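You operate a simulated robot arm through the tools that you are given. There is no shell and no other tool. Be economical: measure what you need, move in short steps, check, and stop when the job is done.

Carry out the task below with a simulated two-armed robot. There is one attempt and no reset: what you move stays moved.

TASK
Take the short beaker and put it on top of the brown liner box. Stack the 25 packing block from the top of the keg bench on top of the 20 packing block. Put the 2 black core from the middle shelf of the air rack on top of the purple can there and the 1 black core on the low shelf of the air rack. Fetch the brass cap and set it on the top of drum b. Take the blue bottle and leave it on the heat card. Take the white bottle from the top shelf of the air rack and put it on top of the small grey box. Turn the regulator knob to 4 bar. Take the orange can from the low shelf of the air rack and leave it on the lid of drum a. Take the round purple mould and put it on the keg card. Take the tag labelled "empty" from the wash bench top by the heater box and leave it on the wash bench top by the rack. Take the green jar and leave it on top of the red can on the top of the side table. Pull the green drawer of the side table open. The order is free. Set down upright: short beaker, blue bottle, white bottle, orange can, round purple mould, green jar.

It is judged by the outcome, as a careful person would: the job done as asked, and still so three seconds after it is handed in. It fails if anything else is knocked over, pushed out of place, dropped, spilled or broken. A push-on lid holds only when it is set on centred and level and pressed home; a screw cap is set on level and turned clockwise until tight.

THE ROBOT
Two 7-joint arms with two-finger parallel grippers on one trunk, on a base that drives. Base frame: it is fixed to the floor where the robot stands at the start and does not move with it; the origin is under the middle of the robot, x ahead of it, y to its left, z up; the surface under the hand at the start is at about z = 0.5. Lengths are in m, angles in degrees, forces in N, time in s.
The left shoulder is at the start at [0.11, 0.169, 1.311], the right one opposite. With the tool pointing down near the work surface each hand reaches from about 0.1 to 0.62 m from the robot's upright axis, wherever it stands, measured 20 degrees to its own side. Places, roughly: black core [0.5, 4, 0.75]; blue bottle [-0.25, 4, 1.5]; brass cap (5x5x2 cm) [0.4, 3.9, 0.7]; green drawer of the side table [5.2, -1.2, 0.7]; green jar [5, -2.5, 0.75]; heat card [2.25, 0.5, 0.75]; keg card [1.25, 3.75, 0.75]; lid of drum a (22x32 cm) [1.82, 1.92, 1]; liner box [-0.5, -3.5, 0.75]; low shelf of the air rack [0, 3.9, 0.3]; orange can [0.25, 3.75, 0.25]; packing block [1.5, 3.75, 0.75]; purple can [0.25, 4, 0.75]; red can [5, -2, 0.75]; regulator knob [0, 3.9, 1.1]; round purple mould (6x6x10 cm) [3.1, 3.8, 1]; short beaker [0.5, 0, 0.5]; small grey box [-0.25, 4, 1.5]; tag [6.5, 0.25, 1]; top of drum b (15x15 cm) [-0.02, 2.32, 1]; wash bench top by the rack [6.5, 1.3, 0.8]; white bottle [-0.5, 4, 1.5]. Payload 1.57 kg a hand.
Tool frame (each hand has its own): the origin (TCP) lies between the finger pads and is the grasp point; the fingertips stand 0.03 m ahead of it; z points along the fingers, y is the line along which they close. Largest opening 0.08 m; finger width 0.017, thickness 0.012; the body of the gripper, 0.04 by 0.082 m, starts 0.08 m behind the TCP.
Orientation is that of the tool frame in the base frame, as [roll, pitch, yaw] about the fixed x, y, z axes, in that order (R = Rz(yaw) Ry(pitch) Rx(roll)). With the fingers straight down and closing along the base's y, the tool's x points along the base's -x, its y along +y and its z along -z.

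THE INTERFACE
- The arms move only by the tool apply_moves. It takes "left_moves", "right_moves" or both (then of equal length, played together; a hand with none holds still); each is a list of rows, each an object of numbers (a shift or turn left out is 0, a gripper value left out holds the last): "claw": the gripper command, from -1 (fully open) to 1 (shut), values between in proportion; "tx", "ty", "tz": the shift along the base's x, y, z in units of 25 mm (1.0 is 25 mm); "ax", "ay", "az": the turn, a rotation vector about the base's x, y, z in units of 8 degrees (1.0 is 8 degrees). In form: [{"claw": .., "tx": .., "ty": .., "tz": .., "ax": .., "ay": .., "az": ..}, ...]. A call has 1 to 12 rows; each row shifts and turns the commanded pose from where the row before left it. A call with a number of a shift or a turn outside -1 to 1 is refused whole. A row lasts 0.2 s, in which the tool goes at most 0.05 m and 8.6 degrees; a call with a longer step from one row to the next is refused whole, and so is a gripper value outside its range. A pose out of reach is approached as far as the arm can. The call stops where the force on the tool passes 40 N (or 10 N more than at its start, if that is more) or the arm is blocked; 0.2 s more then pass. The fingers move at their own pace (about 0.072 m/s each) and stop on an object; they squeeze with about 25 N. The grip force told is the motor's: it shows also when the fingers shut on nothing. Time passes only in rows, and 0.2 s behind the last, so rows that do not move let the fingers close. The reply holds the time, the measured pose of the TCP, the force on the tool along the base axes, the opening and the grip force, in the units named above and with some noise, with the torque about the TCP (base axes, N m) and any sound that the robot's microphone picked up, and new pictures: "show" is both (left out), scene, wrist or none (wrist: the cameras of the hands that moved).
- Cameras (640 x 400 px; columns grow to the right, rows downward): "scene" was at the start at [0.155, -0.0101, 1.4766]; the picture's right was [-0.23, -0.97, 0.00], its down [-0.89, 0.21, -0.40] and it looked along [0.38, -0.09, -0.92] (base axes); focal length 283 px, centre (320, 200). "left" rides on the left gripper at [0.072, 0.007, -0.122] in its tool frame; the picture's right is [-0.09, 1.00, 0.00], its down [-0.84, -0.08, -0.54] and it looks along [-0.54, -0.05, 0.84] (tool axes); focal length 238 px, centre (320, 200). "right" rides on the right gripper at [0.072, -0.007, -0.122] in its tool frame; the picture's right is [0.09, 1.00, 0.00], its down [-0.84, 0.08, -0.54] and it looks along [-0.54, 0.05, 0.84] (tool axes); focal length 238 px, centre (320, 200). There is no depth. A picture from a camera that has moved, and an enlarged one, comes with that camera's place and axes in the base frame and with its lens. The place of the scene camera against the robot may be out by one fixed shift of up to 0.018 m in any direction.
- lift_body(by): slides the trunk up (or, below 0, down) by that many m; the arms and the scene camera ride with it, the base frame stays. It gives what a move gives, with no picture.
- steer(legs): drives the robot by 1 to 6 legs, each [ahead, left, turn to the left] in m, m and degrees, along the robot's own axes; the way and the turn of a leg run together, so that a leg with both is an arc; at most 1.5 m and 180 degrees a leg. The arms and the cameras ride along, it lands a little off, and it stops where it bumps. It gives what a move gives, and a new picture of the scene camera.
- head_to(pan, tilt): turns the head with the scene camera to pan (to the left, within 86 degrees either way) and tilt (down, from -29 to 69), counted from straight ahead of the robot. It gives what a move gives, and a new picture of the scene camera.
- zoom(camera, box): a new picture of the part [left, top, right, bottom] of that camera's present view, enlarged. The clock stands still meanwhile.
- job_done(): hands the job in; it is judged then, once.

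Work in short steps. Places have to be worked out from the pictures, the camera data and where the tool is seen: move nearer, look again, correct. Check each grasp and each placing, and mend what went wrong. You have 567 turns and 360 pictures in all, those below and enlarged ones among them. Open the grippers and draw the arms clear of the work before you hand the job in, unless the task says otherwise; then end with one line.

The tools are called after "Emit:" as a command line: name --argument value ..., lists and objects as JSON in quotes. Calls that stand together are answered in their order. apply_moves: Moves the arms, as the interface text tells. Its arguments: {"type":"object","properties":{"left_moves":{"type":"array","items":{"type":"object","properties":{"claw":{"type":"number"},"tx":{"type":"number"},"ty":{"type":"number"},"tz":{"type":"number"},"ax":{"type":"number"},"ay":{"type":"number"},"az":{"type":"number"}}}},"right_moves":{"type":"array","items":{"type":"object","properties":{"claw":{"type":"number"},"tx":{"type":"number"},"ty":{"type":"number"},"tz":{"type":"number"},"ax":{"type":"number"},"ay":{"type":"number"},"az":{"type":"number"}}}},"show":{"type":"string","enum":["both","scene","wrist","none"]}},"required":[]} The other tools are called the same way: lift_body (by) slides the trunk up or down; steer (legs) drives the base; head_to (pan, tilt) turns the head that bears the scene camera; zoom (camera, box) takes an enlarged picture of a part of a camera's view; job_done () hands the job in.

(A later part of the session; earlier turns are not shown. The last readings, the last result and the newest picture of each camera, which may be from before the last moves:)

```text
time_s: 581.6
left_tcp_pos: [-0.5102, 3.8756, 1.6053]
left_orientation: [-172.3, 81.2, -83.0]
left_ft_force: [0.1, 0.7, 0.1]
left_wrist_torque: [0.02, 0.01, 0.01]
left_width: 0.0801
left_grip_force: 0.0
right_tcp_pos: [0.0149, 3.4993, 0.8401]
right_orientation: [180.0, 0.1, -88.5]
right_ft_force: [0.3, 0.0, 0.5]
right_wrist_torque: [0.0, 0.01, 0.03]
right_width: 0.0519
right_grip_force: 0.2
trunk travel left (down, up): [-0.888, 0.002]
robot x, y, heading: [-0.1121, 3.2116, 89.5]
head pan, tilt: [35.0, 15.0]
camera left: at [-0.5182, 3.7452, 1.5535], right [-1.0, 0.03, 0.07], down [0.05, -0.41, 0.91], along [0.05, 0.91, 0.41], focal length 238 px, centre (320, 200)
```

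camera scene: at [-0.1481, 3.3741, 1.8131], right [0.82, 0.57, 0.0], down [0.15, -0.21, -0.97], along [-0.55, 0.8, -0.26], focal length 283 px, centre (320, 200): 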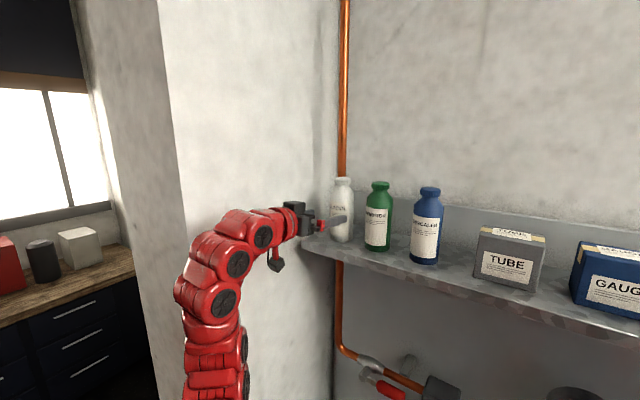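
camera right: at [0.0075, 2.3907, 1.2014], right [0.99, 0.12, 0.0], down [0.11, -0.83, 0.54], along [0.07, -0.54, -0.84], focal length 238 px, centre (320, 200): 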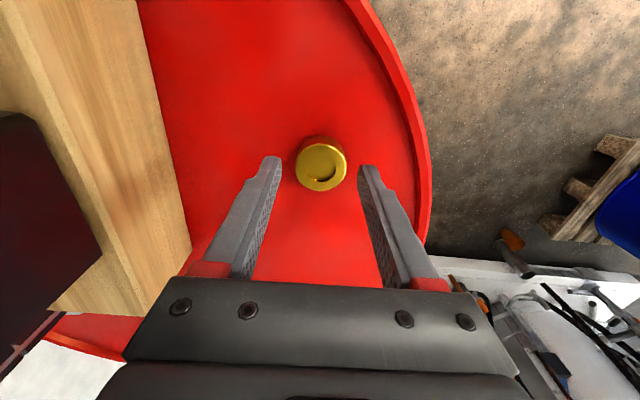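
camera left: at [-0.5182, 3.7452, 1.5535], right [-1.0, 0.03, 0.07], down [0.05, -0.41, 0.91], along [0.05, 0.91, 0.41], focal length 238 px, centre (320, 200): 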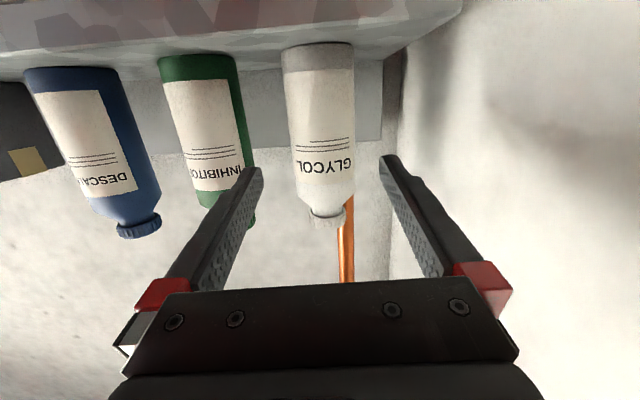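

The white bottle is centred between the fingers with room beside the green one. I move in.

Emit:
apply_moves --left_moves '[{"ty": 0.8}, {"ty": 0.8}, {"ty": 0.8}, {"ty": 0.8}, {}]' --show "wrist"

```text
time_s: 582.8
left_tcp_pos: [-0.511, 3.9543, 1.6055]
left_orientation: [-172.1, 81.1, -83.0]
left_ft_force: [-0.4, -0.2, -1.0]
left_wrist_torque: [0.02, -0.02, 0.0]
left_width: 0.08
left_grip_force: 0.1
right_tcp_pos: [0.0151, 3.4994, 0.8392]
right_orientation: [-179.9, 0.2, -88.5]
right_ft_force: [0.2, 0.0, -0.3]
right_wrist_torque: [-0.02, 0.01, -0.04]
right_width: 0.052
right_grip_force: 0.1
trunk travel left (down, up): [-0.888, 0.002]
robot x, y, heading: [-0.1129, 3.2108, 89.8]
head pan, tilt: [35.0, 15.0]
camera left: at [-0.5181, 3.8244, 1.5539], right [-1.0, 0.03, 0.07], down [0.05, -0.41, 0.91], along [0.05, 0.91, 0.41], focal length 238 px, centre (320, 200)
```

left: 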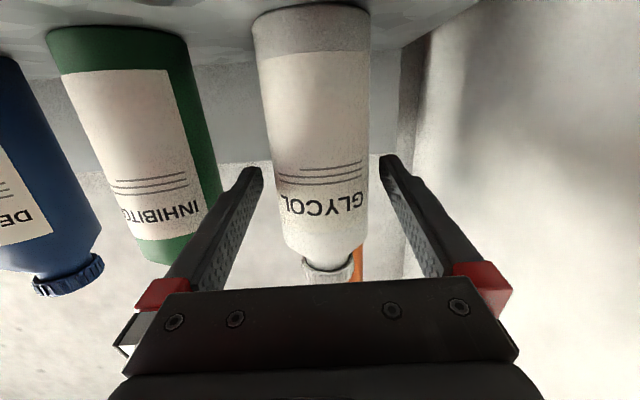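

Emit:
apply_moves --left_moves '[{"ty": 0.35}, {"claw": 1}, {}, {}, {}]' --show "none"

Emit:
apply_moves --left_moves '[{"tz": 0.5}, {"tz": 0.5}, {"tz": 0.8}, {}]' --show "wrist"

```text
time_s: 584.0
left_tcp_pos: [-0.5095, 3.9645, 1.6048]
left_orientation: [-172.2, 81.3, -83.1]
left_ft_force: [0.2, -0.1, -0.1]
left_wrist_torque: [0.06, 0.12, -0.04]
left_width: 0.0597
left_grip_force: 25.0
right_tcp_pos: [0.0137, 3.4995, 0.8383]
right_orientation: [179.9, 0.3, -88.5]
right_ft_force: [0.0, 0.3, 0.0]
right_wrist_torque: [0.03, -0.01, 0.01]
right_width: 0.0521
right_grip_force: 0.1
trunk travel left (down, up): [-0.888, 0.002]
robot x, y, heading: [-0.1155, 3.2135, 89.4]
head pan, tilt: [35.0, 15.0]
```

```text
time_s: 585.0
left_tcp_pos: [-0.5098, 3.9674, 1.6493]
left_orientation: [-172.1, 81.1, -82.9]
left_ft_force: [0.0, 0.0, -4.1]
left_wrist_torque: [-0.07, 0.02, 0.01]
left_width: 0.0593
left_grip_force: 24.9
right_tcp_pos: [0.0148, 3.4997, 0.8395]
right_orientation: [-179.9, 0.1, -88.4]
right_ft_force: [0.0, -1.0, 1.2]
right_wrist_torque: [0.03, -0.03, 0.02]
right_width: 0.052
right_grip_force: 0.1
trunk travel left (down, up): [-0.888, 0.002]
robot x, y, heading: [-0.1137, 3.213, 89.6]
head pan, tilt: [35.0, 15.0]
camera left: at [-0.5174, 3.8358, 1.5971], right [-1.0, 0.03, 0.07], down [0.05, -0.41, 0.91], along [0.05, 0.91, 0.41], focal length 238 px, centre (320, 200)
```

left: 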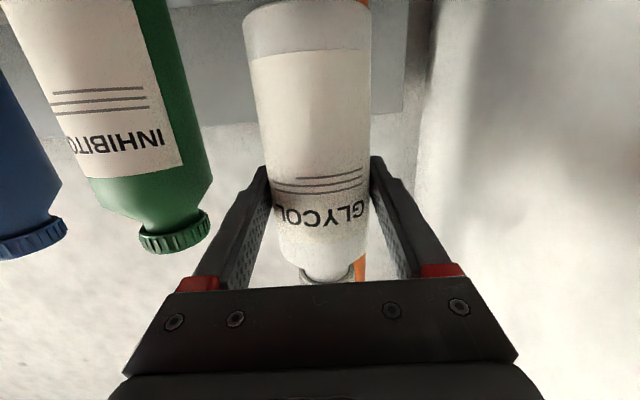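

The bottle is lifted (59 mm grip). I back out, raise it higher, and strafe right to the TUBE box.

Emit:
steer --legs '[[-0.16, 0, 0]]'

Emit:
apply_moves --left_moves '[{"tz": 0.8}, {"tz": 0.8}, {"tz": 0.8}, {"tz": 0.8}, {}]' --show "none"

Emit:
steer --legs '[[0, -0.38, 0]]'

Emit:
apply_moves --left_moves '[{}]' --show "wrist"

```text
time_s: 586.4
left_tcp_pos: [-0.5113, 3.8103, 1.6472]
left_orientation: [-172.0, 80.9, -83.0]
left_ft_force: [0.0, 0.6, -4.8]
left_wrist_torque: [0.01, 0.0, 0.01]
left_width: 0.0594
left_grip_force: 25.1
right_tcp_pos: [0.0131, 3.342, 0.8387]
right_orientation: [-179.9, 0.0, -88.4]
right_ft_force: [0.8, -0.6, 0.0]
right_wrist_torque: [-0.01, -0.01, 0.0]
right_width: 0.0519
right_grip_force: 0.1
trunk travel left (down, up): [-0.888, 0.002]
robot x, y, heading: [-0.1124, 3.0499, 89.3]
head pan, tilt: [35.0, 15.0]
camera scene: at [-0.15, 3.219, 1.8127], right [0.82, 0.57, 0.0], down [0.15, -0.22, -0.97], along [-0.55, 0.79, -0.26], focal length 283 px, centre (320, 200)
```

scene: 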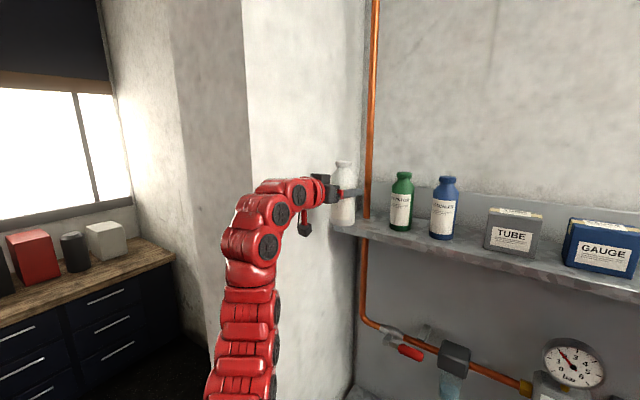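

```text
time_s: 587.6
left_tcp_pos: [-0.5134, 3.8085, 1.7288]
left_orientation: [-172.0, 81.1, -82.9]
left_ft_force: [0.0, -0.7, -4.4]
left_wrist_torque: [-0.02, -0.01, 0.01]
left_width: 0.0592
left_grip_force: 25.6
right_tcp_pos: [0.0137, 3.3406, 0.8394]
right_orientation: [-179.9, 0.3, -88.4]
right_ft_force: [-0.2, 0.4, 0.5]
right_wrist_torque: [-0.05, 0.03, 0.03]
right_width: 0.0521
right_grip_force: 0.0
trunk travel left (down, up): [-0.888, 0.002]
robot x, y, heading: [-0.1134, 3.0564, 89.7]
head pan, tilt: [35.0, 15.0]
```

```text
time_s: 590.0
left_tcp_pos: [-0.1308, 3.8096, 1.728]
left_orientation: [-171.7, 81.1, -83.5]
left_ft_force: [-0.2, -0.5, -4.6]
left_wrist_torque: [-0.06, -0.01, -0.02]
left_width: 0.0593
left_grip_force: 24.6
right_tcp_pos: [0.3873, 3.3326, 0.8397]
right_orientation: [-179.8, 0.2, -89.3]
right_ft_force: [0.1, 0.1, -0.7]
right_wrist_torque: [0.0, -0.04, 0.03]
right_width: 0.0521
right_grip_force: 0.0
trunk travel left (down, up): [-0.888, 0.002]
robot x, y, heading: [0.2559, 3.0504, 88.7]
head pan, tilt: [35.0, 15.0]
camera scene: at [0.2221, 3.2107, 1.813], right [0.83, 0.55, 0.0], down [0.14, -0.22, -0.97], along [-0.54, 0.8, -0.26], focal length 283 px, centre (320, 200)
```

scene: 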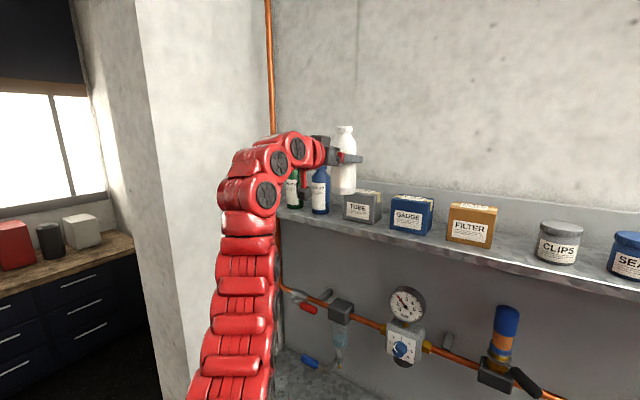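

```text
time_s: 590.4
left_tcp_pos: [-0.1302, 3.8089, 1.7282]
left_orientation: [-171.7, 81.1, -83.4]
left_ft_force: [-1.2, -1.1, -3.5]
left_wrist_torque: [0.0, 0.02, -0.01]
left_width: 0.059
left_grip_force: 25.4
right_tcp_pos: [0.388, 3.3327, 0.8398]
right_orientation: [180.0, 0.2, -89.4]
right_ft_force: [0.4, 0.7, 0.5]
right_wrist_torque: [0.02, -0.02, 0.03]
right_width: 0.0521
right_grip_force: 0.0
trunk travel left (down, up): [-0.888, 0.002]
robot x, y, heading: [0.2568, 3.045, 88.7]
head pan, tilt: [35.0, 15.0]
camera left: at [-0.14, 3.6778, 1.6768], right [-1.0, 0.04, 0.07], down [0.05, -0.41, 0.91], along [0.07, 0.91, 0.4], focal length 238 px, centre (320, 200)
```

left: 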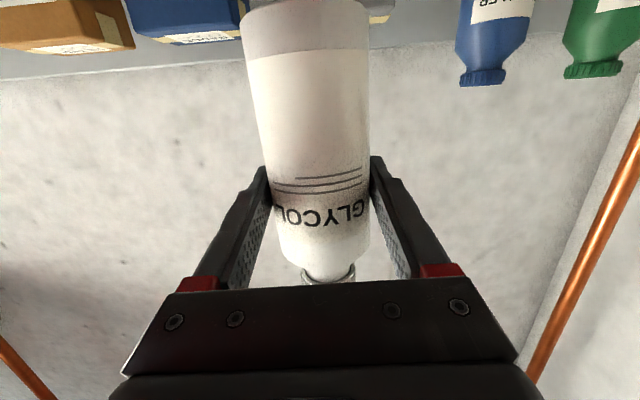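

I zoom the scene camera at the TUBE box to measure its top.

Emit:
zoom --camera "scene" --box '[270, 110, 450, 250]'

```text
2.86 times, centred on (360, 180) of scene
camera zoom: at [0.2228, 3.2106, 1.8131], right [0.83, 0.55, 0.0], down [0.14, -0.22, -0.97], along [-0.54, 0.8, -0.26], focal length 809 px, centre (206, 257)
```

zoom: 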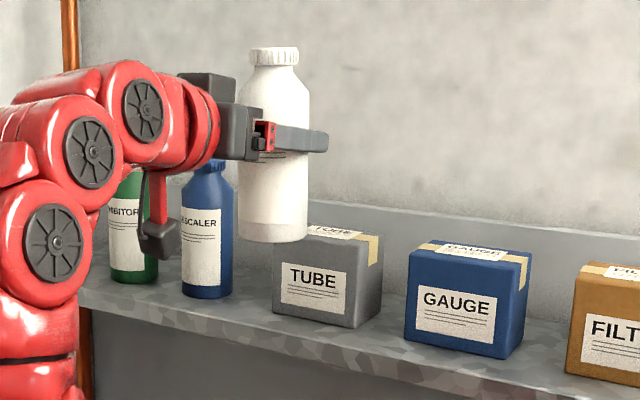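

Correcting for the scene camera's known sideways bias, the TUBE box centre is about (-0.152, 3.972), top z≈1.607. I move in over it.

Emit:
steer --legs '[[0.15, 0, 0.8]]'

Emit:
apply_moves --left_moves '[{}]' --show "wrist"

Emit:
zoom --camera "scene" --box '[230, 90, 450, 260]'

```text
time_s: 591.8
left_tcp_pos: [-0.1329, 3.9561, 1.7313]
left_orientation: [-172.0, 81.2, -83.2]
left_ft_force: [0.4, -0.2, -3.9]
left_wrist_torque: [-0.01, 0.03, 0.0]
left_width: 0.0589
left_grip_force: 25.6
right_tcp_pos: [0.389, 3.4869, 0.8404]
right_orientation: [-179.9, 0.3, -89.0]
right_ft_force: [-0.6, -0.6, -0.4]
right_wrist_torque: [0.02, -0.04, -0.04]
right_width: 0.0521
right_grip_force: 0.1
trunk travel left (down, up): [-0.888, 0.002]
robot x, y, heading: [0.2581, 3.1987, 89.2]
head pan, tilt: [35.0, 15.0]
camera scene: at [0.2253, 3.3605, 1.8135], right [0.83, 0.56, 0.0], down [0.15, -0.21, -0.97], along [-0.54, 0.8, -0.26], focal length 283 px, centre (320, 200)
```

scene: 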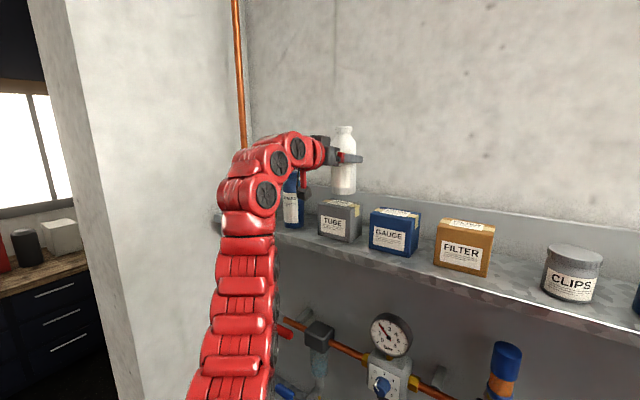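

```text
time_s: 592.2
left_tcp_pos: [-0.1357, 3.958, 1.7302]
left_orientation: [-171.9, 81.1, -83.2]
left_ft_force: [-0.9, -0.5, -3.8]
left_wrist_torque: [-0.05, -0.02, 0.02]
left_width: 0.0592
left_grip_force: 25.4
right_tcp_pos: [0.3901, 3.4878, 0.8396]
right_orientation: [180.0, 0.2, -89.0]
right_ft_force: [-0.2, -1.2, 0.0]
right_wrist_torque: [0.03, -0.02, 0.01]
right_width: 0.0517
right_grip_force: 0.0
trunk travel left (down, up): [-0.888, 0.002]
robot x, y, heading: [0.2518, 3.2013, 89.4]
head pan, tilt: [35.0, 15.0]
camera left: at [-0.1418, 3.8275, 1.6777], right [-1.0, 0.03, 0.07], down [0.05, -0.41, 0.91], along [0.06, 0.91, 0.41], focal length 238 px, centre (320, 200)
```

left: 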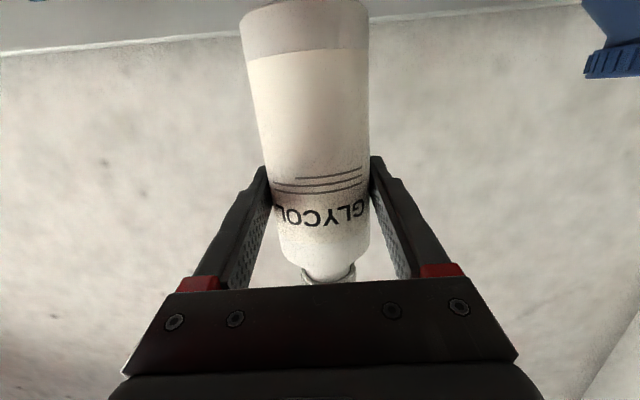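

```text
2.35 times, centred on (340, 175) of scene
camera zoom: at [0.2251, 3.3634, 1.8132], right [0.83, 0.56, 0.0], down [0.15, -0.21, -0.97], along [-0.54, 0.8, -0.26], focal length 666 px, centre (273, 259)
```

zoom: 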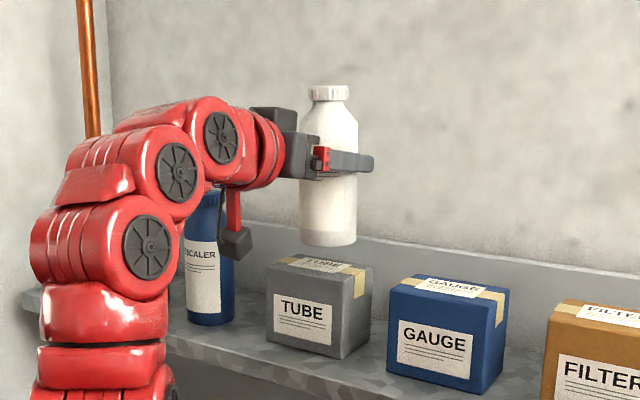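

Comparing bottle and box in the same picture, I need about 2 cm left and 2 cm forward. I shift and lower a little, then compare again.

Emit:
apply_moves --left_moves '[{"tx": -0.45, "ty": 0.4}, {"tx": -0.4, "ty": 0.35}, {"tz": -0.5}, {"tz": -0.3}, {}]' --show "wrist"

Emit:
zoom --camera "scene" --box '[280, 140, 400, 260]'

```text
time_s: 593.4
left_tcp_pos: [-0.1548, 3.9779, 1.7097]
left_orientation: [-172.0, 80.9, -83.1]
left_ft_force: [0.0, -0.8, -3.6]
left_wrist_torque: [-0.01, 0.01, -0.02]
left_width: 0.0591
left_grip_force: 25.0
right_tcp_pos: [0.3894, 3.4875, 0.8393]
right_orientation: [-180.0, 0.2, -88.9]
right_ft_force: [0.8, -0.3, 0.0]
right_wrist_torque: [-0.01, 0.0, 0.04]
right_width: 0.0521
right_grip_force: 0.1
trunk travel left (down, up): [-0.888, 0.002]
robot x, y, heading: [0.2603, 3.2055, 89.5]
head pan, tilt: [35.0, 15.0]
camera left: at [-0.1622, 3.8467, 1.6576], right [-1.0, 0.03, 0.07], down [0.05, -0.41, 0.91], along [0.06, 0.91, 0.41], focal length 238 px, centre (320, 200)
```

left: 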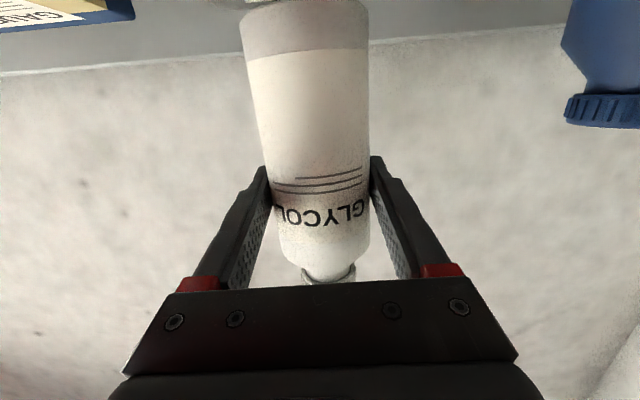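

```text
3.33 times, centred on (340, 200) of scene
camera zoom: at [0.2253, 3.3638, 1.8132], right [0.83, 0.56, 0.0], down [0.15, -0.21, -0.97], along [-0.54, 0.8, -0.26], focal length 944 px, centre (253, 200)
```

zoom: 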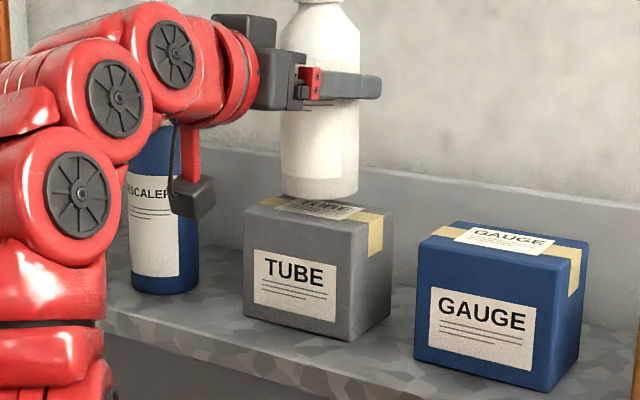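

The bottle will land at the centre of the box top. I lower in small steps.

Emit:
apply_moves --left_moves '[{"tz": -0.3}, {"tz": -0.2}, {}]' --show "none"

Emit:
apply_moves --left_moves '[{"tz": -0.2}, {}]' --show "none"

Emit:
apply_moves --left_moves '[{"tz": -0.2}, {}]' --show "none"

```text
time_s: 594.2
left_tcp_pos: [-0.1547, 3.9784, 1.6974]
left_orientation: [-172.1, 81.2, -83.4]
left_ft_force: [-0.6, 0.3, -3.7]
left_wrist_torque: [0.01, 0.03, -0.02]
left_width: 0.0588
left_grip_force: 24.8
right_tcp_pos: [0.3885, 3.488, 0.8387]
right_orientation: [-180.0, 0.1, -88.9]
right_ft_force: [0.1, -0.1, -0.3]
right_wrist_torque: [-0.01, -0.03, -0.03]
right_width: 0.0521
right_grip_force: 0.2
trunk travel left (down, up): [-0.888, 0.002]
robot x, y, heading: [0.261, 3.2054, 89.1]
head pan, tilt: [35.0, 15.0]
```

```text
time_s: 594.8
left_tcp_pos: [-0.1537, 3.9774, 1.6954]
left_orientation: [-172.8, 81.5, -84.0]
left_ft_force: [-2.9, 5.3, 13.8]
left_wrist_torque: [0.41, 0.63, -0.11]
left_width: 0.0592
left_grip_force: 24.8
right_tcp_pos: [0.3899, 3.4876, 0.8388]
right_orientation: [180.0, 0.2, -88.9]
right_ft_force: [0.3, -0.1, -0.1]
right_wrist_torque: [0.01, 0.04, -0.02]
right_width: 0.052
right_grip_force: 0.1
trunk travel left (down, up): [-0.888, 0.002]
robot x, y, heading: [0.2602, 3.2056, 89.1]
head pan, tilt: [35.0, 15.0]
```

```text
time_s: 595.4
left_tcp_pos: [-0.1525, 3.9752, 1.6896]
left_orientation: [-172.8, 81.4, -84.0]
left_ft_force: [-0.1, 3.5, 21.4]
left_wrist_torque: [0.18, 0.42, -0.06]
left_width: 0.0595
left_grip_force: 25.0
right_tcp_pos: [0.3904, 3.4858, 0.8398]
right_orientation: [179.8, 0.2, -89.0]
right_ft_force: [-0.8, -1.0, 0.4]
right_wrist_torque: [0.03, -0.03, -0.01]
right_width: 0.0519
right_grip_force: 0.0
trunk travel left (down, up): [-0.888, 0.002]
robot x, y, heading: [0.2602, 3.2025, 89.2]
head pan, tilt: [35.0, 15.0]
```

Contact. I check the seating in the scene view before releasing.

Emit:
apply_moves --left_moves '[{"tz": 0.1}, {}]' --show "none"

Emit:
zoom --camera "scene" --box '[280, 120, 400, 260]'

```text
time_s: 596.0
left_tcp_pos: [-0.1529, 3.9749, 1.6904]
left_orientation: [-172.4, 81.2, -83.5]
left_ft_force: [2.8, -3.1, 6.6]
left_wrist_torque: [-0.1, 0.1, 0.04]
left_width: 0.0592
left_grip_force: 24.9
right_tcp_pos: [0.3903, 3.4858, 0.8399]
right_orientation: [179.9, 0.3, -88.8]
right_ft_force: [0.2, 0.2, 0.1]
right_wrist_torque: [0.05, -0.01, 0.0]
right_width: 0.0518
right_grip_force: 0.0
trunk travel left (down, up): [-0.888, 0.002]
robot x, y, heading: [0.2614, 3.2028, 89.2]
head pan, tilt: [35.0, 15.0]
```

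```text
2.86 times, centred on (340, 190) of scene
camera zoom: at [0.2275, 3.3609, 1.8133], right [0.83, 0.56, 0.0], down [0.14, -0.21, -0.97], along [-0.54, 0.8, -0.26], focal length 809 px, centre (263, 229)
```

zoom: 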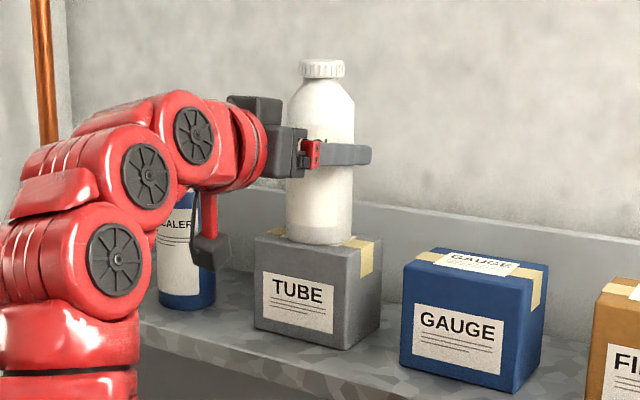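

Well seated. I open and back straight off.

Emit:
apply_moves --left_moves '[{"claw": 0.3}, {"claw": 0.0}, {"claw": -1}, {}, {}]' --show "none"

Emit:
steer --legs '[[-0.15, 0, 0]]'

```text
time_s: 597.2
left_tcp_pos: [-0.1553, 3.9788, 1.6898]
left_orientation: [-172.1, 81.1, -83.2]
left_ft_force: [-0.3, 1.4, -0.8]
left_wrist_torque: [0.03, 0.0, -0.01]
left_width: 0.08
left_grip_force: 0.0
right_tcp_pos: [0.389, 3.4876, 0.8401]
right_orientation: [-180.0, 0.1, -88.9]
right_ft_force: [0.0, 0.2, -0.8]
right_wrist_torque: [0.02, 0.05, 0.0]
right_width: 0.0519
right_grip_force: 0.0
trunk travel left (down, up): [-0.888, 0.002]
robot x, y, heading: [0.2557, 3.2042, 89.0]
head pan, tilt: [35.0, 15.0]
```

```text
time_s: 598.5
left_tcp_pos: [-0.1564, 3.8323, 1.6885]
left_orientation: [-172.1, 80.9, -83.5]
left_ft_force: [-0.6, 0.4, 0.2]
left_wrist_torque: [0.01, 0.02, 0.04]
left_width: 0.0799
left_grip_force: 0.1
right_tcp_pos: [0.3875, 3.3379, 0.839]
right_orientation: [180.0, 0.0, -88.9]
right_ft_force: [-0.4, 0.4, 0.0]
right_wrist_torque: [-0.02, 0.03, -0.04]
right_width: 0.0522
right_grip_force: 0.0
trunk travel left (down, up): [-0.888, 0.002]
robot x, y, heading: [0.2576, 3.053, 89.1]
head pan, tilt: [35.0, 15.0]
camera scene: at [0.2235, 3.2168, 1.8128], right [0.83, 0.56, 0.0], down [0.15, -0.22, -0.97], along [-0.54, 0.8, -0.26], focal length 283 px, centre (320, 200)
```

scene: 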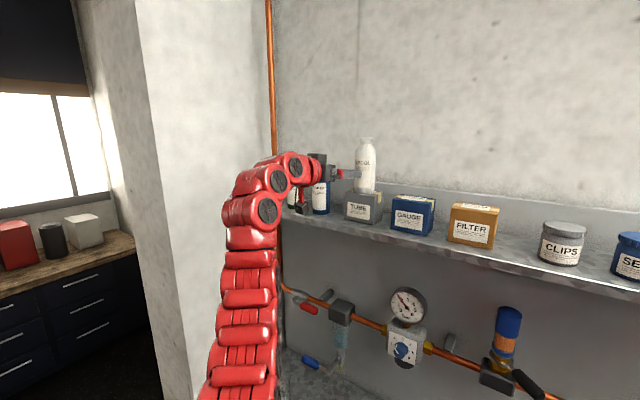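

The white bottle stands on the small grey box. Next, the blue bottle with the same hand: strafe left and lower to z≈1.605.

Emit:
steer --legs '[[0, 0.14, 0.5]]'

Emit:
apply_moves --left_moves '[{"tz": -0.9}, {"tz": -0.9}, {"tz": -0.9}, {"tz": -0.7}, {}]' --show "wrist"

```text
time_s: 599.9
left_tcp_pos: [-0.3009, 3.8242, 1.6915]
left_orientation: [-172.8, 81.3, -83.5]
left_ft_force: [0.1, -0.4, 0.4]
left_wrist_torque: [-0.01, 0.03, 0.0]
left_width: 0.0798
left_grip_force: 0.0
right_tcp_pos: [0.246, 3.3406, 0.8394]
right_orientation: [179.9, 0.1, -88.2]
right_ft_force: [0.4, -1.1, 0.2]
right_wrist_torque: [0.01, 0.03, 0.0]
right_width: 0.0519
right_grip_force: 0.0
trunk travel left (down, up): [-0.888, 0.002]
robot x, y, heading: [0.1152, 3.0549, 89.8]
head pan, tilt: [35.0, 15.0]
camera scene: at [0.0857, 3.2136, 1.8134], right [0.82, 0.57, 0.0], down [0.15, -0.21, -0.97], along [-0.55, 0.79, -0.26], focal length 283 px, centre (320, 200)
```

scene: 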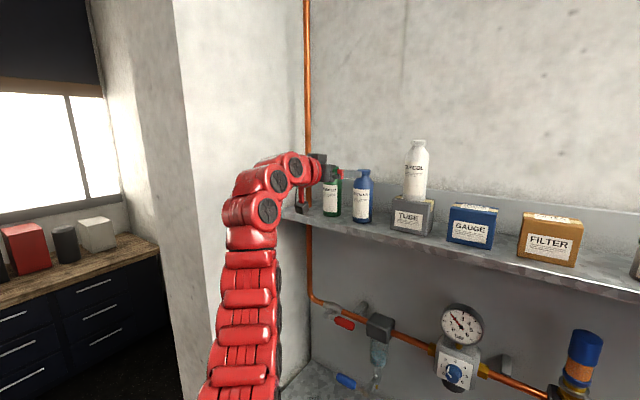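

```text
time_s: 601.1
left_tcp_pos: [-0.3052, 3.8253, 1.6043]
left_orientation: [-172.2, 81.0, -82.8]
left_ft_force: [0.4, -0.5, 0.7]
left_wrist_torque: [0.02, 0.0, -0.01]
left_width: 0.0804
left_grip_force: 0.1
right_tcp_pos: [0.245, 3.3391, 0.8405]
right_orientation: [-179.9, 0.2, -88.2]
right_ft_force: [0.1, 0.4, -0.2]
right_wrist_torque: [-0.01, 0.02, 0.03]
right_width: 0.0519
right_grip_force: 0.0
trunk travel left (down, up): [-0.888, 0.002]
robot x, y, heading: [0.1208, 3.0559, 89.6]
head pan, tilt: [35.0, 15.0]
camera left: at [-0.3111, 3.6937, 1.5526], right [-1.0, 0.02, 0.07], down [0.05, -0.41, 0.91], along [0.05, 0.91, 0.41], focal length 238 px, centre (320, 200)
```

left: 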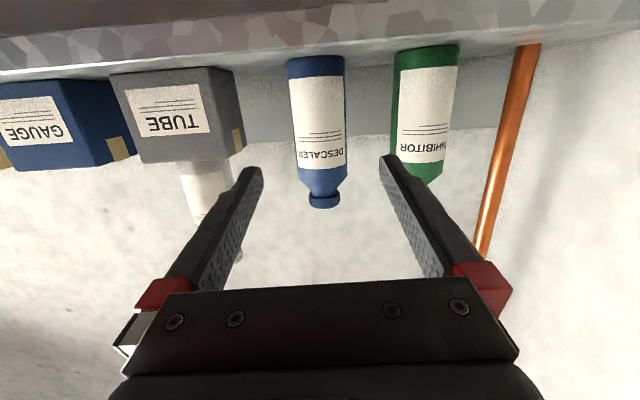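

Blue bottle ("DESCALER") is centred. I drive straight in.

Emit:
steer --legs '[[0.1, 0, 0]]'

Emit:
apply_moves --left_moves '[{"ty": 0.6}, {"ty": 0.6}, {}]' --show "wrist"

```text
time_s: 602.2
left_tcp_pos: [-0.3056, 3.9207, 1.6063]
left_orientation: [-172.2, 81.2, -82.7]
left_ft_force: [-1.0, 0.1, -0.4]
left_wrist_torque: [-0.03, 0.01, 0.01]
left_width: 0.08
left_grip_force: 0.1
right_tcp_pos: [0.2455, 3.4379, 0.8405]
right_orientation: [-179.9, 0.3, -88.0]
right_ft_force: [-0.2, 0.4, 0.0]
right_wrist_torque: [0.0, 0.0, -0.03]
right_width: 0.052
right_grip_force: 0.0
trunk travel left (down, up): [-0.888, 0.002]
robot x, y, heading: [0.1181, 3.1493, 89.9]
head pan, tilt: [35.0, 15.0]
camera scene: at [0.0829, 3.31, 1.8134], right [0.82, 0.57, 0.0], down [0.15, -0.21, -0.97], along [-0.55, 0.79, -0.26], focal length 283 px, centre (320, 200)
```

scene: 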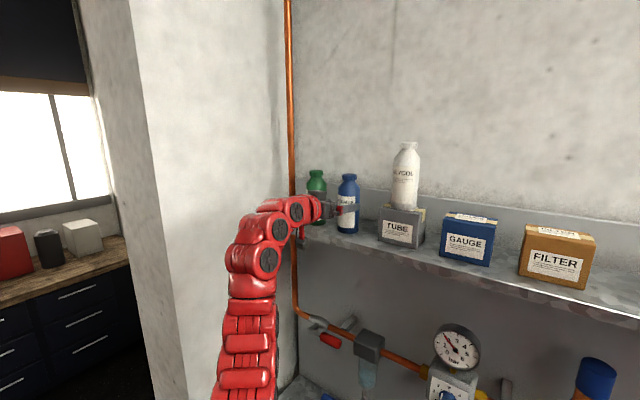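

```text
time_s: 603.0
left_tcp_pos: [-0.3071, 3.9532, 1.603]
left_orientation: [-172.3, 81.0, -82.8]
left_ft_force: [-0.1, -0.4, -0.3]
left_wrist_torque: [0.04, -0.01, -0.02]
left_width: 0.0802
left_grip_force: 0.1
right_tcp_pos: [0.2449, 3.4378, 0.8377]
right_orientation: [-179.9, 0.2, -88.1]
right_ft_force: [0.5, -0.1, 0.5]
right_wrist_torque: [0.01, 0.0, -0.01]
right_width: 0.0523
right_grip_force: 0.0
trunk travel left (down, up): [-0.888, 0.002]
robot x, y, heading: [0.1192, 3.1487, 89.7]
head pan, tilt: [35.0, 15.0]
camera left: at [-0.3119, 3.8223, 1.5508], right [-1.0, 0.02, 0.07], down [0.05, -0.41, 0.91], along [0.05, 0.91, 0.41], focal length 238 px, centre (320, 200)
```

left: 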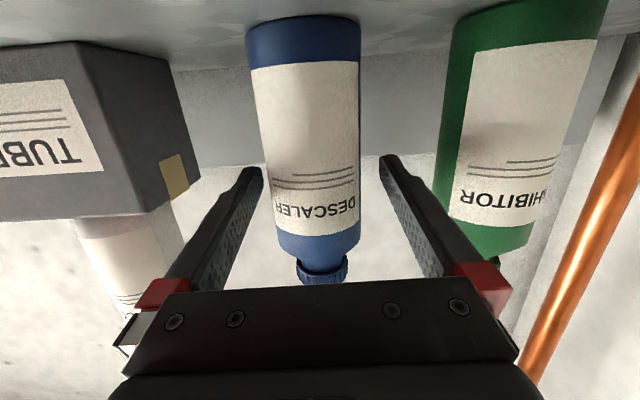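

Emit:
apply_moves --left_moves '[{"ty": 0.4}, {"claw": 1}, {}, {}, {}]' --show "none"

Emit:
apply_moves --left_moves '[{"tz": 0.5}, {"tz": 0.5}, {"tz": 0.8}, {}]' --show "wrist"

```text
time_s: 604.2
left_tcp_pos: [-0.3066, 3.9638, 1.6021]
left_orientation: [-172.1, 81.1, -82.8]
left_ft_force: [0.7, 0.0, 0.0]
left_wrist_torque: [-0.04, 0.03, -0.04]
left_width: 0.0594
left_grip_force: 24.7
right_tcp_pos: [0.2457, 3.4383, 0.8386]
right_orientation: [180.0, 0.2, -88.1]
right_ft_force: [-0.8, 0.0, -0.6]
right_wrist_torque: [0.0, -0.03, 0.02]
right_width: 0.0521
right_grip_force: 0.1
trunk travel left (down, up): [-0.888, 0.002]
robot x, y, heading: [0.1196, 3.1526, 89.9]
head pan, tilt: [35.0, 15.0]
```

```text
time_s: 605.2
left_tcp_pos: [-0.3071, 3.9619, 1.6484]
left_orientation: [-172.2, 81.1, -82.7]
left_ft_force: [-0.1, 0.5, -5.0]
left_wrist_torque: [-0.04, -0.01, -0.02]
left_width: 0.0591
left_grip_force: 25.0
right_tcp_pos: [0.2454, 3.4391, 0.8386]
right_orientation: [180.0, 0.3, -88.1]
right_ft_force: [-0.1, 0.1, 0.6]
right_wrist_torque: [0.01, 0.01, 0.02]
right_width: 0.052
right_grip_force: 0.0
trunk travel left (down, up): [-0.888, 0.002]
robot x, y, heading: [0.1205, 3.1519, 89.7]
head pan, tilt: [35.0, 15.0]
camera left: at [-0.3134, 3.831, 1.5974], right [-1.0, 0.02, 0.07], down [0.06, -0.41, 0.91], along [0.05, 0.91, 0.41], focal length 238 px, centre (320, 200)
```

left: 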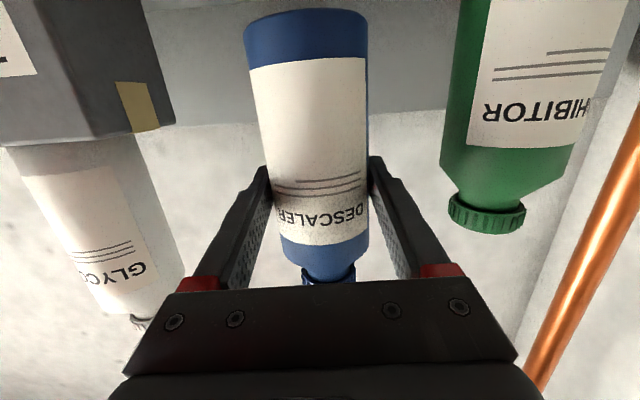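

Blue bottle held. I back out and carry it around to the heat card, which lies on top of the grey control box near (2.25, 0.5).

Emit:
steer --legs '[[-0.17, 0, 0], [0, 0, -90], [1.3, -0.05, 0], [1.3, 0, 0]]'

Emit:
steer --legs '[[0.5, 0, 0], [0, -1.4, 0], [0, 0, -90], [0, 0, -90]]'

```text
time_s: 622.8
left_tcp_pos: [3.5311, 3.3902, 1.6496]
left_orientation: [-172.2, 81.0, -170.9]
left_ft_force: [0.0, -0.7, -4.3]
left_wrist_torque: [0.02, 0.04, 0.02]
left_width: 0.0591
left_grip_force: 24.5
right_tcp_pos: [3.0245, 2.8234, 0.8394]
right_orientation: [180.0, 0.2, -176.3]
right_ft_force: [-0.6, 0.4, -0.5]
right_wrist_torque: [0.01, -0.01, -0.03]
right_width: 0.0521
right_grip_force: 0.1
trunk travel left (down, up): [-0.888, 0.002]
robot x, y, heading: [2.731, 2.9413, 1.4]
head pan, tilt: [35.0, 15.0]
camera scene: at [2.9075, 3.0033, 1.8132], right [0.6, -0.8, 0.0], down [-0.21, -0.15, -0.97], along [0.78, 0.58, -0.26], focal length 283 px, centre (320, 200)
```

scene: 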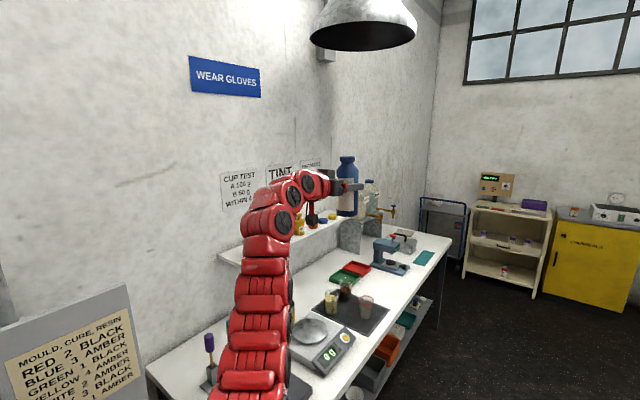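

```text
time_s: 640.3
left_tcp_pos: [2.5235, 1.0709, 1.6485]
left_orientation: [-172.1, 81.1, 9.2]
left_ft_force: [-0.1, 0.0, -4.3]
left_wrist_torque: [-0.01, -0.05, -0.01]
left_width: 0.0594
left_grip_force: 25.3
right_tcp_pos: [3.0291, 1.6384, 0.8396]
right_orientation: [-179.9, 0.2, 3.7]
right_ft_force: [0.6, -0.7, 1.0]
right_wrist_torque: [0.03, 0.01, 0.0]
right_width: 0.0518
right_grip_force: 0.0
trunk travel left (down, up): [-0.888, 0.002]
robot x, y, heading: [3.3217, 1.5235, -178.1]
head pan, tilt: [35.0, 15.0]
camera scene: at [3.1822, 1.4656, 1.8131], right [-0.6, 0.8, 0.0], down [0.21, 0.15, -0.97], along [-0.77, -0.58, -0.26], focal length 283 px, centre (320, 200)
```

scene: 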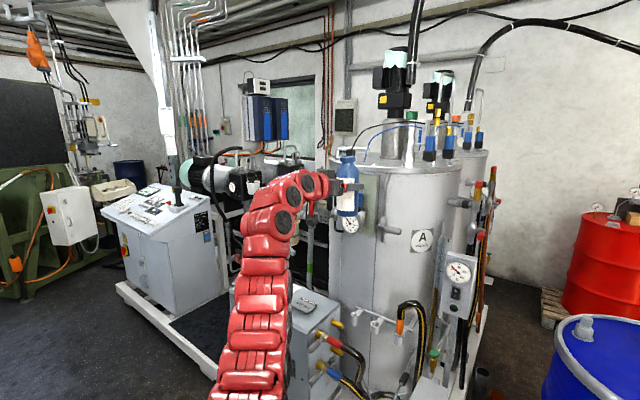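

Emit:
steer --legs '[[0, 0.5, -1.5]]'

Emit:
head_to --pan 20 --tilt 45

```text
time_s: 643.2
left_tcp_pos: [2.5159, 0.6005, 1.6496]
left_orientation: [-172.4, 81.0, 7.0]
left_ft_force: [0.7, 0.1, -4.7]
left_wrist_torque: [0.0, -0.03, 0.0]
left_width: 0.0594
left_grip_force: 24.7
right_tcp_pos: [3.0396, 1.151, 0.8396]
right_orientation: [180.0, 0.3, 1.8]
right_ft_force: [0.0, 0.2, 0.2]
right_wrist_torque: [0.0, 0.0, -0.02]
right_width: 0.0519
right_grip_force: 0.1
trunk travel left (down, up): [-0.888, 0.002]
robot x, y, heading: [3.3283, 1.0263, 179.8]
head pan, tilt: [35.0, 15.0]
camera scene: at [3.1872, 0.9752, 1.8132], right [-0.57, 0.82, 0.0], down [0.21, 0.15, -0.97], along [-0.79, -0.55, -0.26], focal length 283 px, centre (320, 200)
```

scene: 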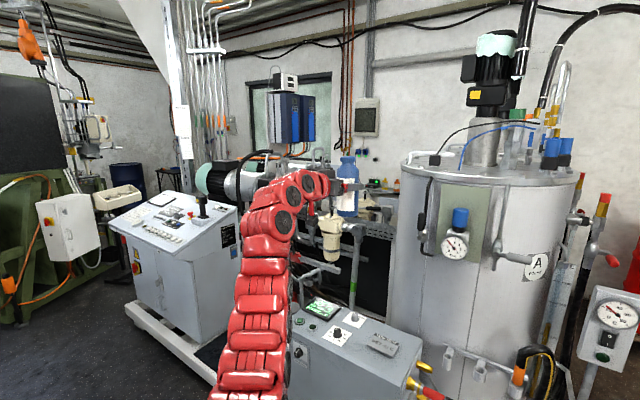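

```text
time_s: 644.1
left_tcp_pos: [2.5154, 0.5988, 1.6494]
left_orientation: [-172.1, 81.2, 7.3]
left_ft_force: [-0.2, 0.2, -4.2]
left_wrist_torque: [-0.04, -0.03, 0.0]
left_width: 0.0589
left_grip_force: 25.5
right_tcp_pos: [3.0395, 1.1514, 0.8378]
right_orientation: [-179.9, 0.2, 1.9]
right_ft_force: [0.0, 0.4, -0.3]
right_wrist_torque: [0.01, 0.02, 0.01]
right_width: 0.052
right_grip_force: 0.0
trunk travel left (down, up): [-0.888, 0.002]
robot x, y, heading: [3.3259, 1.0256, 179.7]
head pan, tilt: [20.0, 45.0]
camera scene: at [3.1873, 0.9999, 1.7664], right [-0.34, 0.94, 0.0], down [0.66, 0.24, -0.71], along [-0.67, -0.24, -0.71], focal length 283 px, centre (320, 200)
```

scene: 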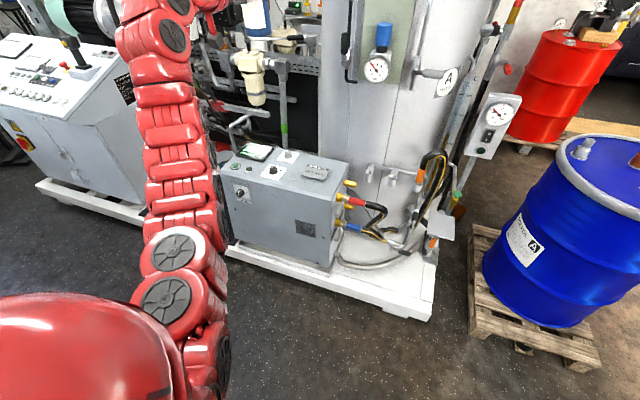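

I zoom on the top of the grey box to find the heat card.

Emit:
zoom --camera "scene" --box '[210, 125, 370, 245]'

```text
3.33 times, centred on (290, 185) of scene
camera zoom: at [3.1873, 0.9999, 1.7664], right [-0.34, 0.94, 0.0], down [0.66, 0.24, -0.71], along [-0.67, -0.24, -0.71], focal length 944 px, centre (420, 250)
```

zoom: 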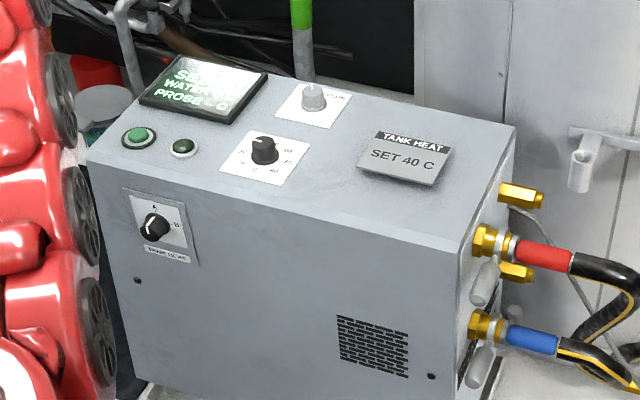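

The heat card is the "TANK HEAT / SET 40 C" plate. I lower the trunk in two steps, staying in front of the box.

Emit:
lift_body --by -0.4

Emit:
lift_body --by -0.2

Emit:
head_to --pan 20 --tilt 25

Emit:
apply_moves --left_moves '[{}]' --show "wrist"

```text
time_s: 648.0
left_tcp_pos: [2.5158, 0.5985, 1.2495]
left_orientation: [-172.1, 81.0, 7.3]
left_ft_force: [0.7, 0.2, -4.3]
left_wrist_torque: [0.01, 0.0, 0.02]
left_width: 0.0592
left_grip_force: 25.0
right_tcp_pos: [3.0388, 1.151, 0.4381]
right_orientation: [-180.0, 0.1, 1.9]
right_ft_force: [0.3, -0.5, -0.5]
right_wrist_torque: [0.0, 0.0, -0.03]
right_width: 0.0521
right_grip_force: 0.1
trunk travel left (down, up): [-0.488, 0.402]
robot x, y, heading: [3.3244, 1.0224, 180.0]
head pan, tilt: [20.0, 45.0]
```

```text
time_s: 650.1
left_tcp_pos: [2.5171, 0.5999, 1.0497]
left_orientation: [-172.1, 81.1, 7.3]
left_ft_force: [0.2, -0.8, -3.0]
left_wrist_torque: [-0.01, -0.05, -0.02]
left_width: 0.0592
left_grip_force: 25.5
right_tcp_pos: [3.0391, 1.152, 0.2393]
right_orientation: [-180.0, 0.3, 1.9]
right_ft_force: [-0.5, 0.1, 0.0]
right_wrist_torque: [0.02, -0.01, 0.02]
right_width: 0.052
right_grip_force: 0.1
trunk travel left (down, up): [-0.288, 0.602]
robot x, y, heading: [3.3246, 1.0243, 179.9]
head pan, tilt: [20.0, 45.0]
```

```text
time_s: 651.0
left_tcp_pos: [2.516, 0.5996, 1.0501]
left_orientation: [-172.1, 81.1, 7.3]
left_ft_force: [-0.6, 0.4, -4.2]
left_wrist_torque: [0.01, -0.06, 0.0]
left_width: 0.0592
left_grip_force: 25.1
right_tcp_pos: [3.0406, 1.1502, 0.2401]
right_orientation: [180.0, 0.2, 1.9]
right_ft_force: [-0.7, -0.4, -0.2]
right_wrist_torque: [-0.04, 0.01, -0.03]
right_width: 0.0518
right_grip_force: 0.0
trunk travel left (down, up): [-0.288, 0.602]
robot x, y, heading: [3.3252, 1.0237, 180.1]
head pan, tilt: [20.0, 25.0]
camera scene: at [3.1775, 0.9962, 1.1968], right [-0.34, 0.94, 0.0], down [0.4, 0.14, -0.91], along [-0.85, -0.31, -0.42], focal length 283 px, centre (320, 200)
```

scene: 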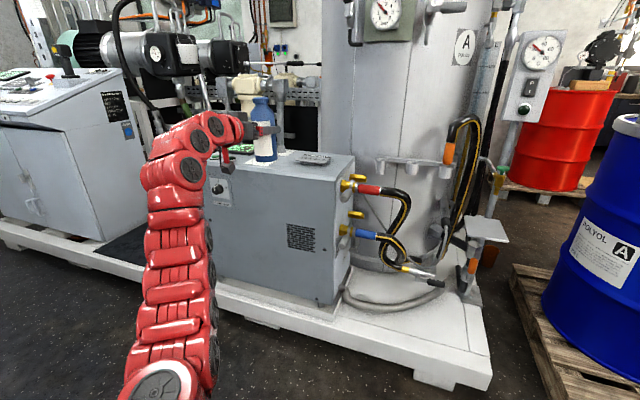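

```text
time_s: 651.4
left_tcp_pos: [2.5167, 0.5992, 1.0489]
left_orientation: [-172.1, 81.1, 7.3]
left_ft_force: [-0.1, -0.8, -4.3]
left_wrist_torque: [0.01, -0.03, -0.01]
left_width: 0.0591
left_grip_force: 24.7
right_tcp_pos: [3.0402, 1.1508, 0.2398]
right_orientation: [-180.0, 0.2, 1.9]
right_ft_force: [0.2, 0.1, 0.5]
right_wrist_torque: [0.01, 0.01, -0.02]
right_width: 0.052
right_grip_force: 0.2
trunk travel left (down, up): [-0.288, 0.602]
robot x, y, heading: [3.3249, 1.0243, 179.8]
head pan, tilt: [20.0, 25.0]
camera left: at [2.6484, 0.5931, 0.9974], right [-0.02, -1.0, 0.07], down [0.41, 0.05, 0.91], along [-0.91, 0.05, 0.41], focal length 238 px, centre (320, 200)
```

left: 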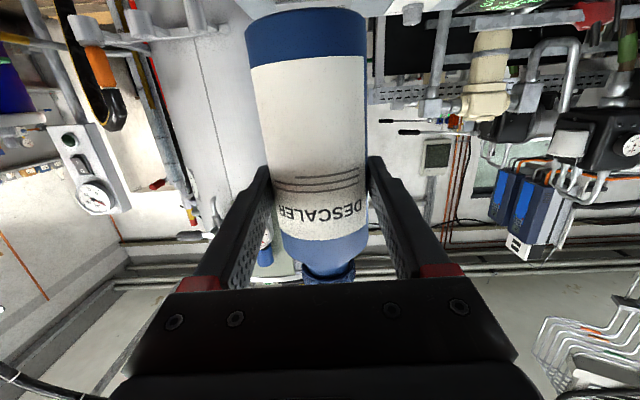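

The card is at about (2.174, 0.59), z≈0.87. I drive forward 0.32 m with the bottle bottom at 0.97, and compare in the pictures.

Emit:
steer --legs '[[0.32, 0, 0]]'

Emit:
head_to --pan 25 --tilt 35

Emit:
zoom --camera "scene" --box '[200, 60, 400, 220]'

```text
time_s: 653.5
left_tcp_pos: [2.1954, 0.5977, 1.0479]
left_orientation: [-172.1, 81.0, 7.5]
left_ft_force: [-0.2, 0.0, -3.6]
left_wrist_torque: [0.02, -0.05, 0.01]
left_width: 0.0589
left_grip_force: 24.5
right_tcp_pos: [2.7173, 1.1502, 0.2386]
right_orientation: [-180.0, 0.2, 2.0]
right_ft_force: [0.3, 0.2, 0.1]
right_wrist_torque: [-0.03, 0.02, 0.0]
right_width: 0.0519
right_grip_force: 0.0
trunk travel left (down, up): [-0.288, 0.602]
robot x, y, heading: [3.0033, 1.0234, -180.2]
head pan, tilt: [20.0, 25.0]
camera scene: at [2.8551, 0.996, 1.1968], right [-0.34, 0.94, 0.0], down [0.4, 0.14, -0.91], along [-0.85, -0.31, -0.42], focal length 283 px, centre (320, 200)
```

scene: 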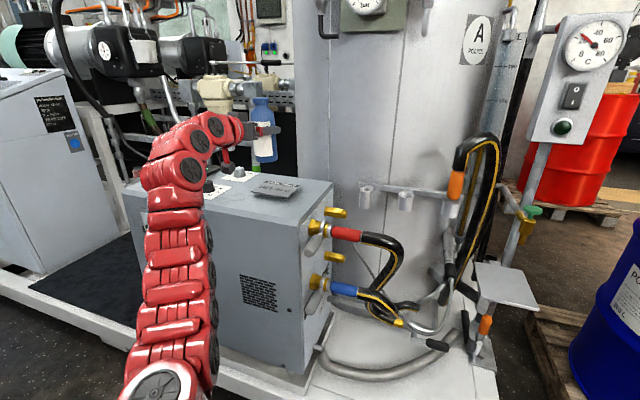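

```text
time_s: 654.2
left_tcp_pos: [2.1948, 0.5963, 1.0496]
left_orientation: [-172.0, 81.1, 7.5]
left_ft_force: [-0.1, -0.1, -4.3]
left_wrist_torque: [-0.02, -0.07, 0.02]
left_width: 0.059
left_grip_force: 25.1
right_tcp_pos: [2.718, 1.1506, 0.2398]
right_orientation: [-179.9, 0.2, 2.0]
right_ft_force: [0.9, 0.4, 0.7]
right_wrist_torque: [0.02, -0.06, 0.0]
right_width: 0.0521
right_grip_force: 0.1
trunk travel left (down, up): [-0.288, 0.602]
robot x, y, heading: [3.009, 1.0257, -179.9]
head pan, tilt: [25.0, 35.0]
camera scene: at [2.8624, 0.9904, 1.1812], right [-0.42, 0.91, 0.0], down [0.52, 0.24, -0.82], along [-0.74, -0.35, -0.57], focal length 283 px, centre (320, 200)
```

scene: 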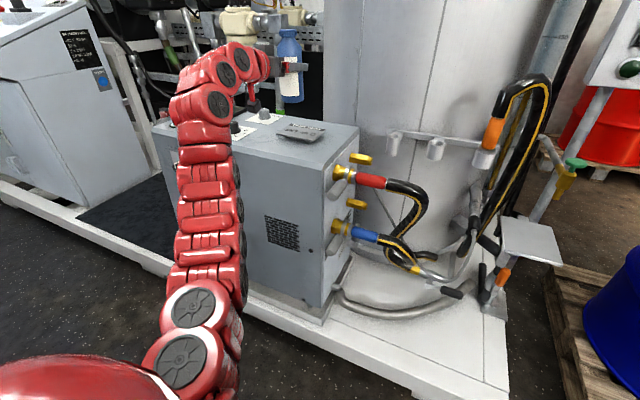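

```text
2.50 times, centred on (300, 140) of scene
camera zoom: at [2.8624, 0.9904, 1.1812], right [-0.42, 0.91, 0.0], down [0.52, 0.24, -0.82], along [-0.74, -0.35, -0.57], focal length 708 px, centre (370, 350)
```

zoom: 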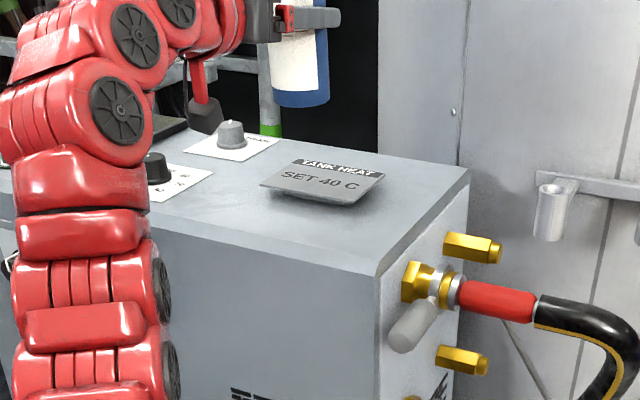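

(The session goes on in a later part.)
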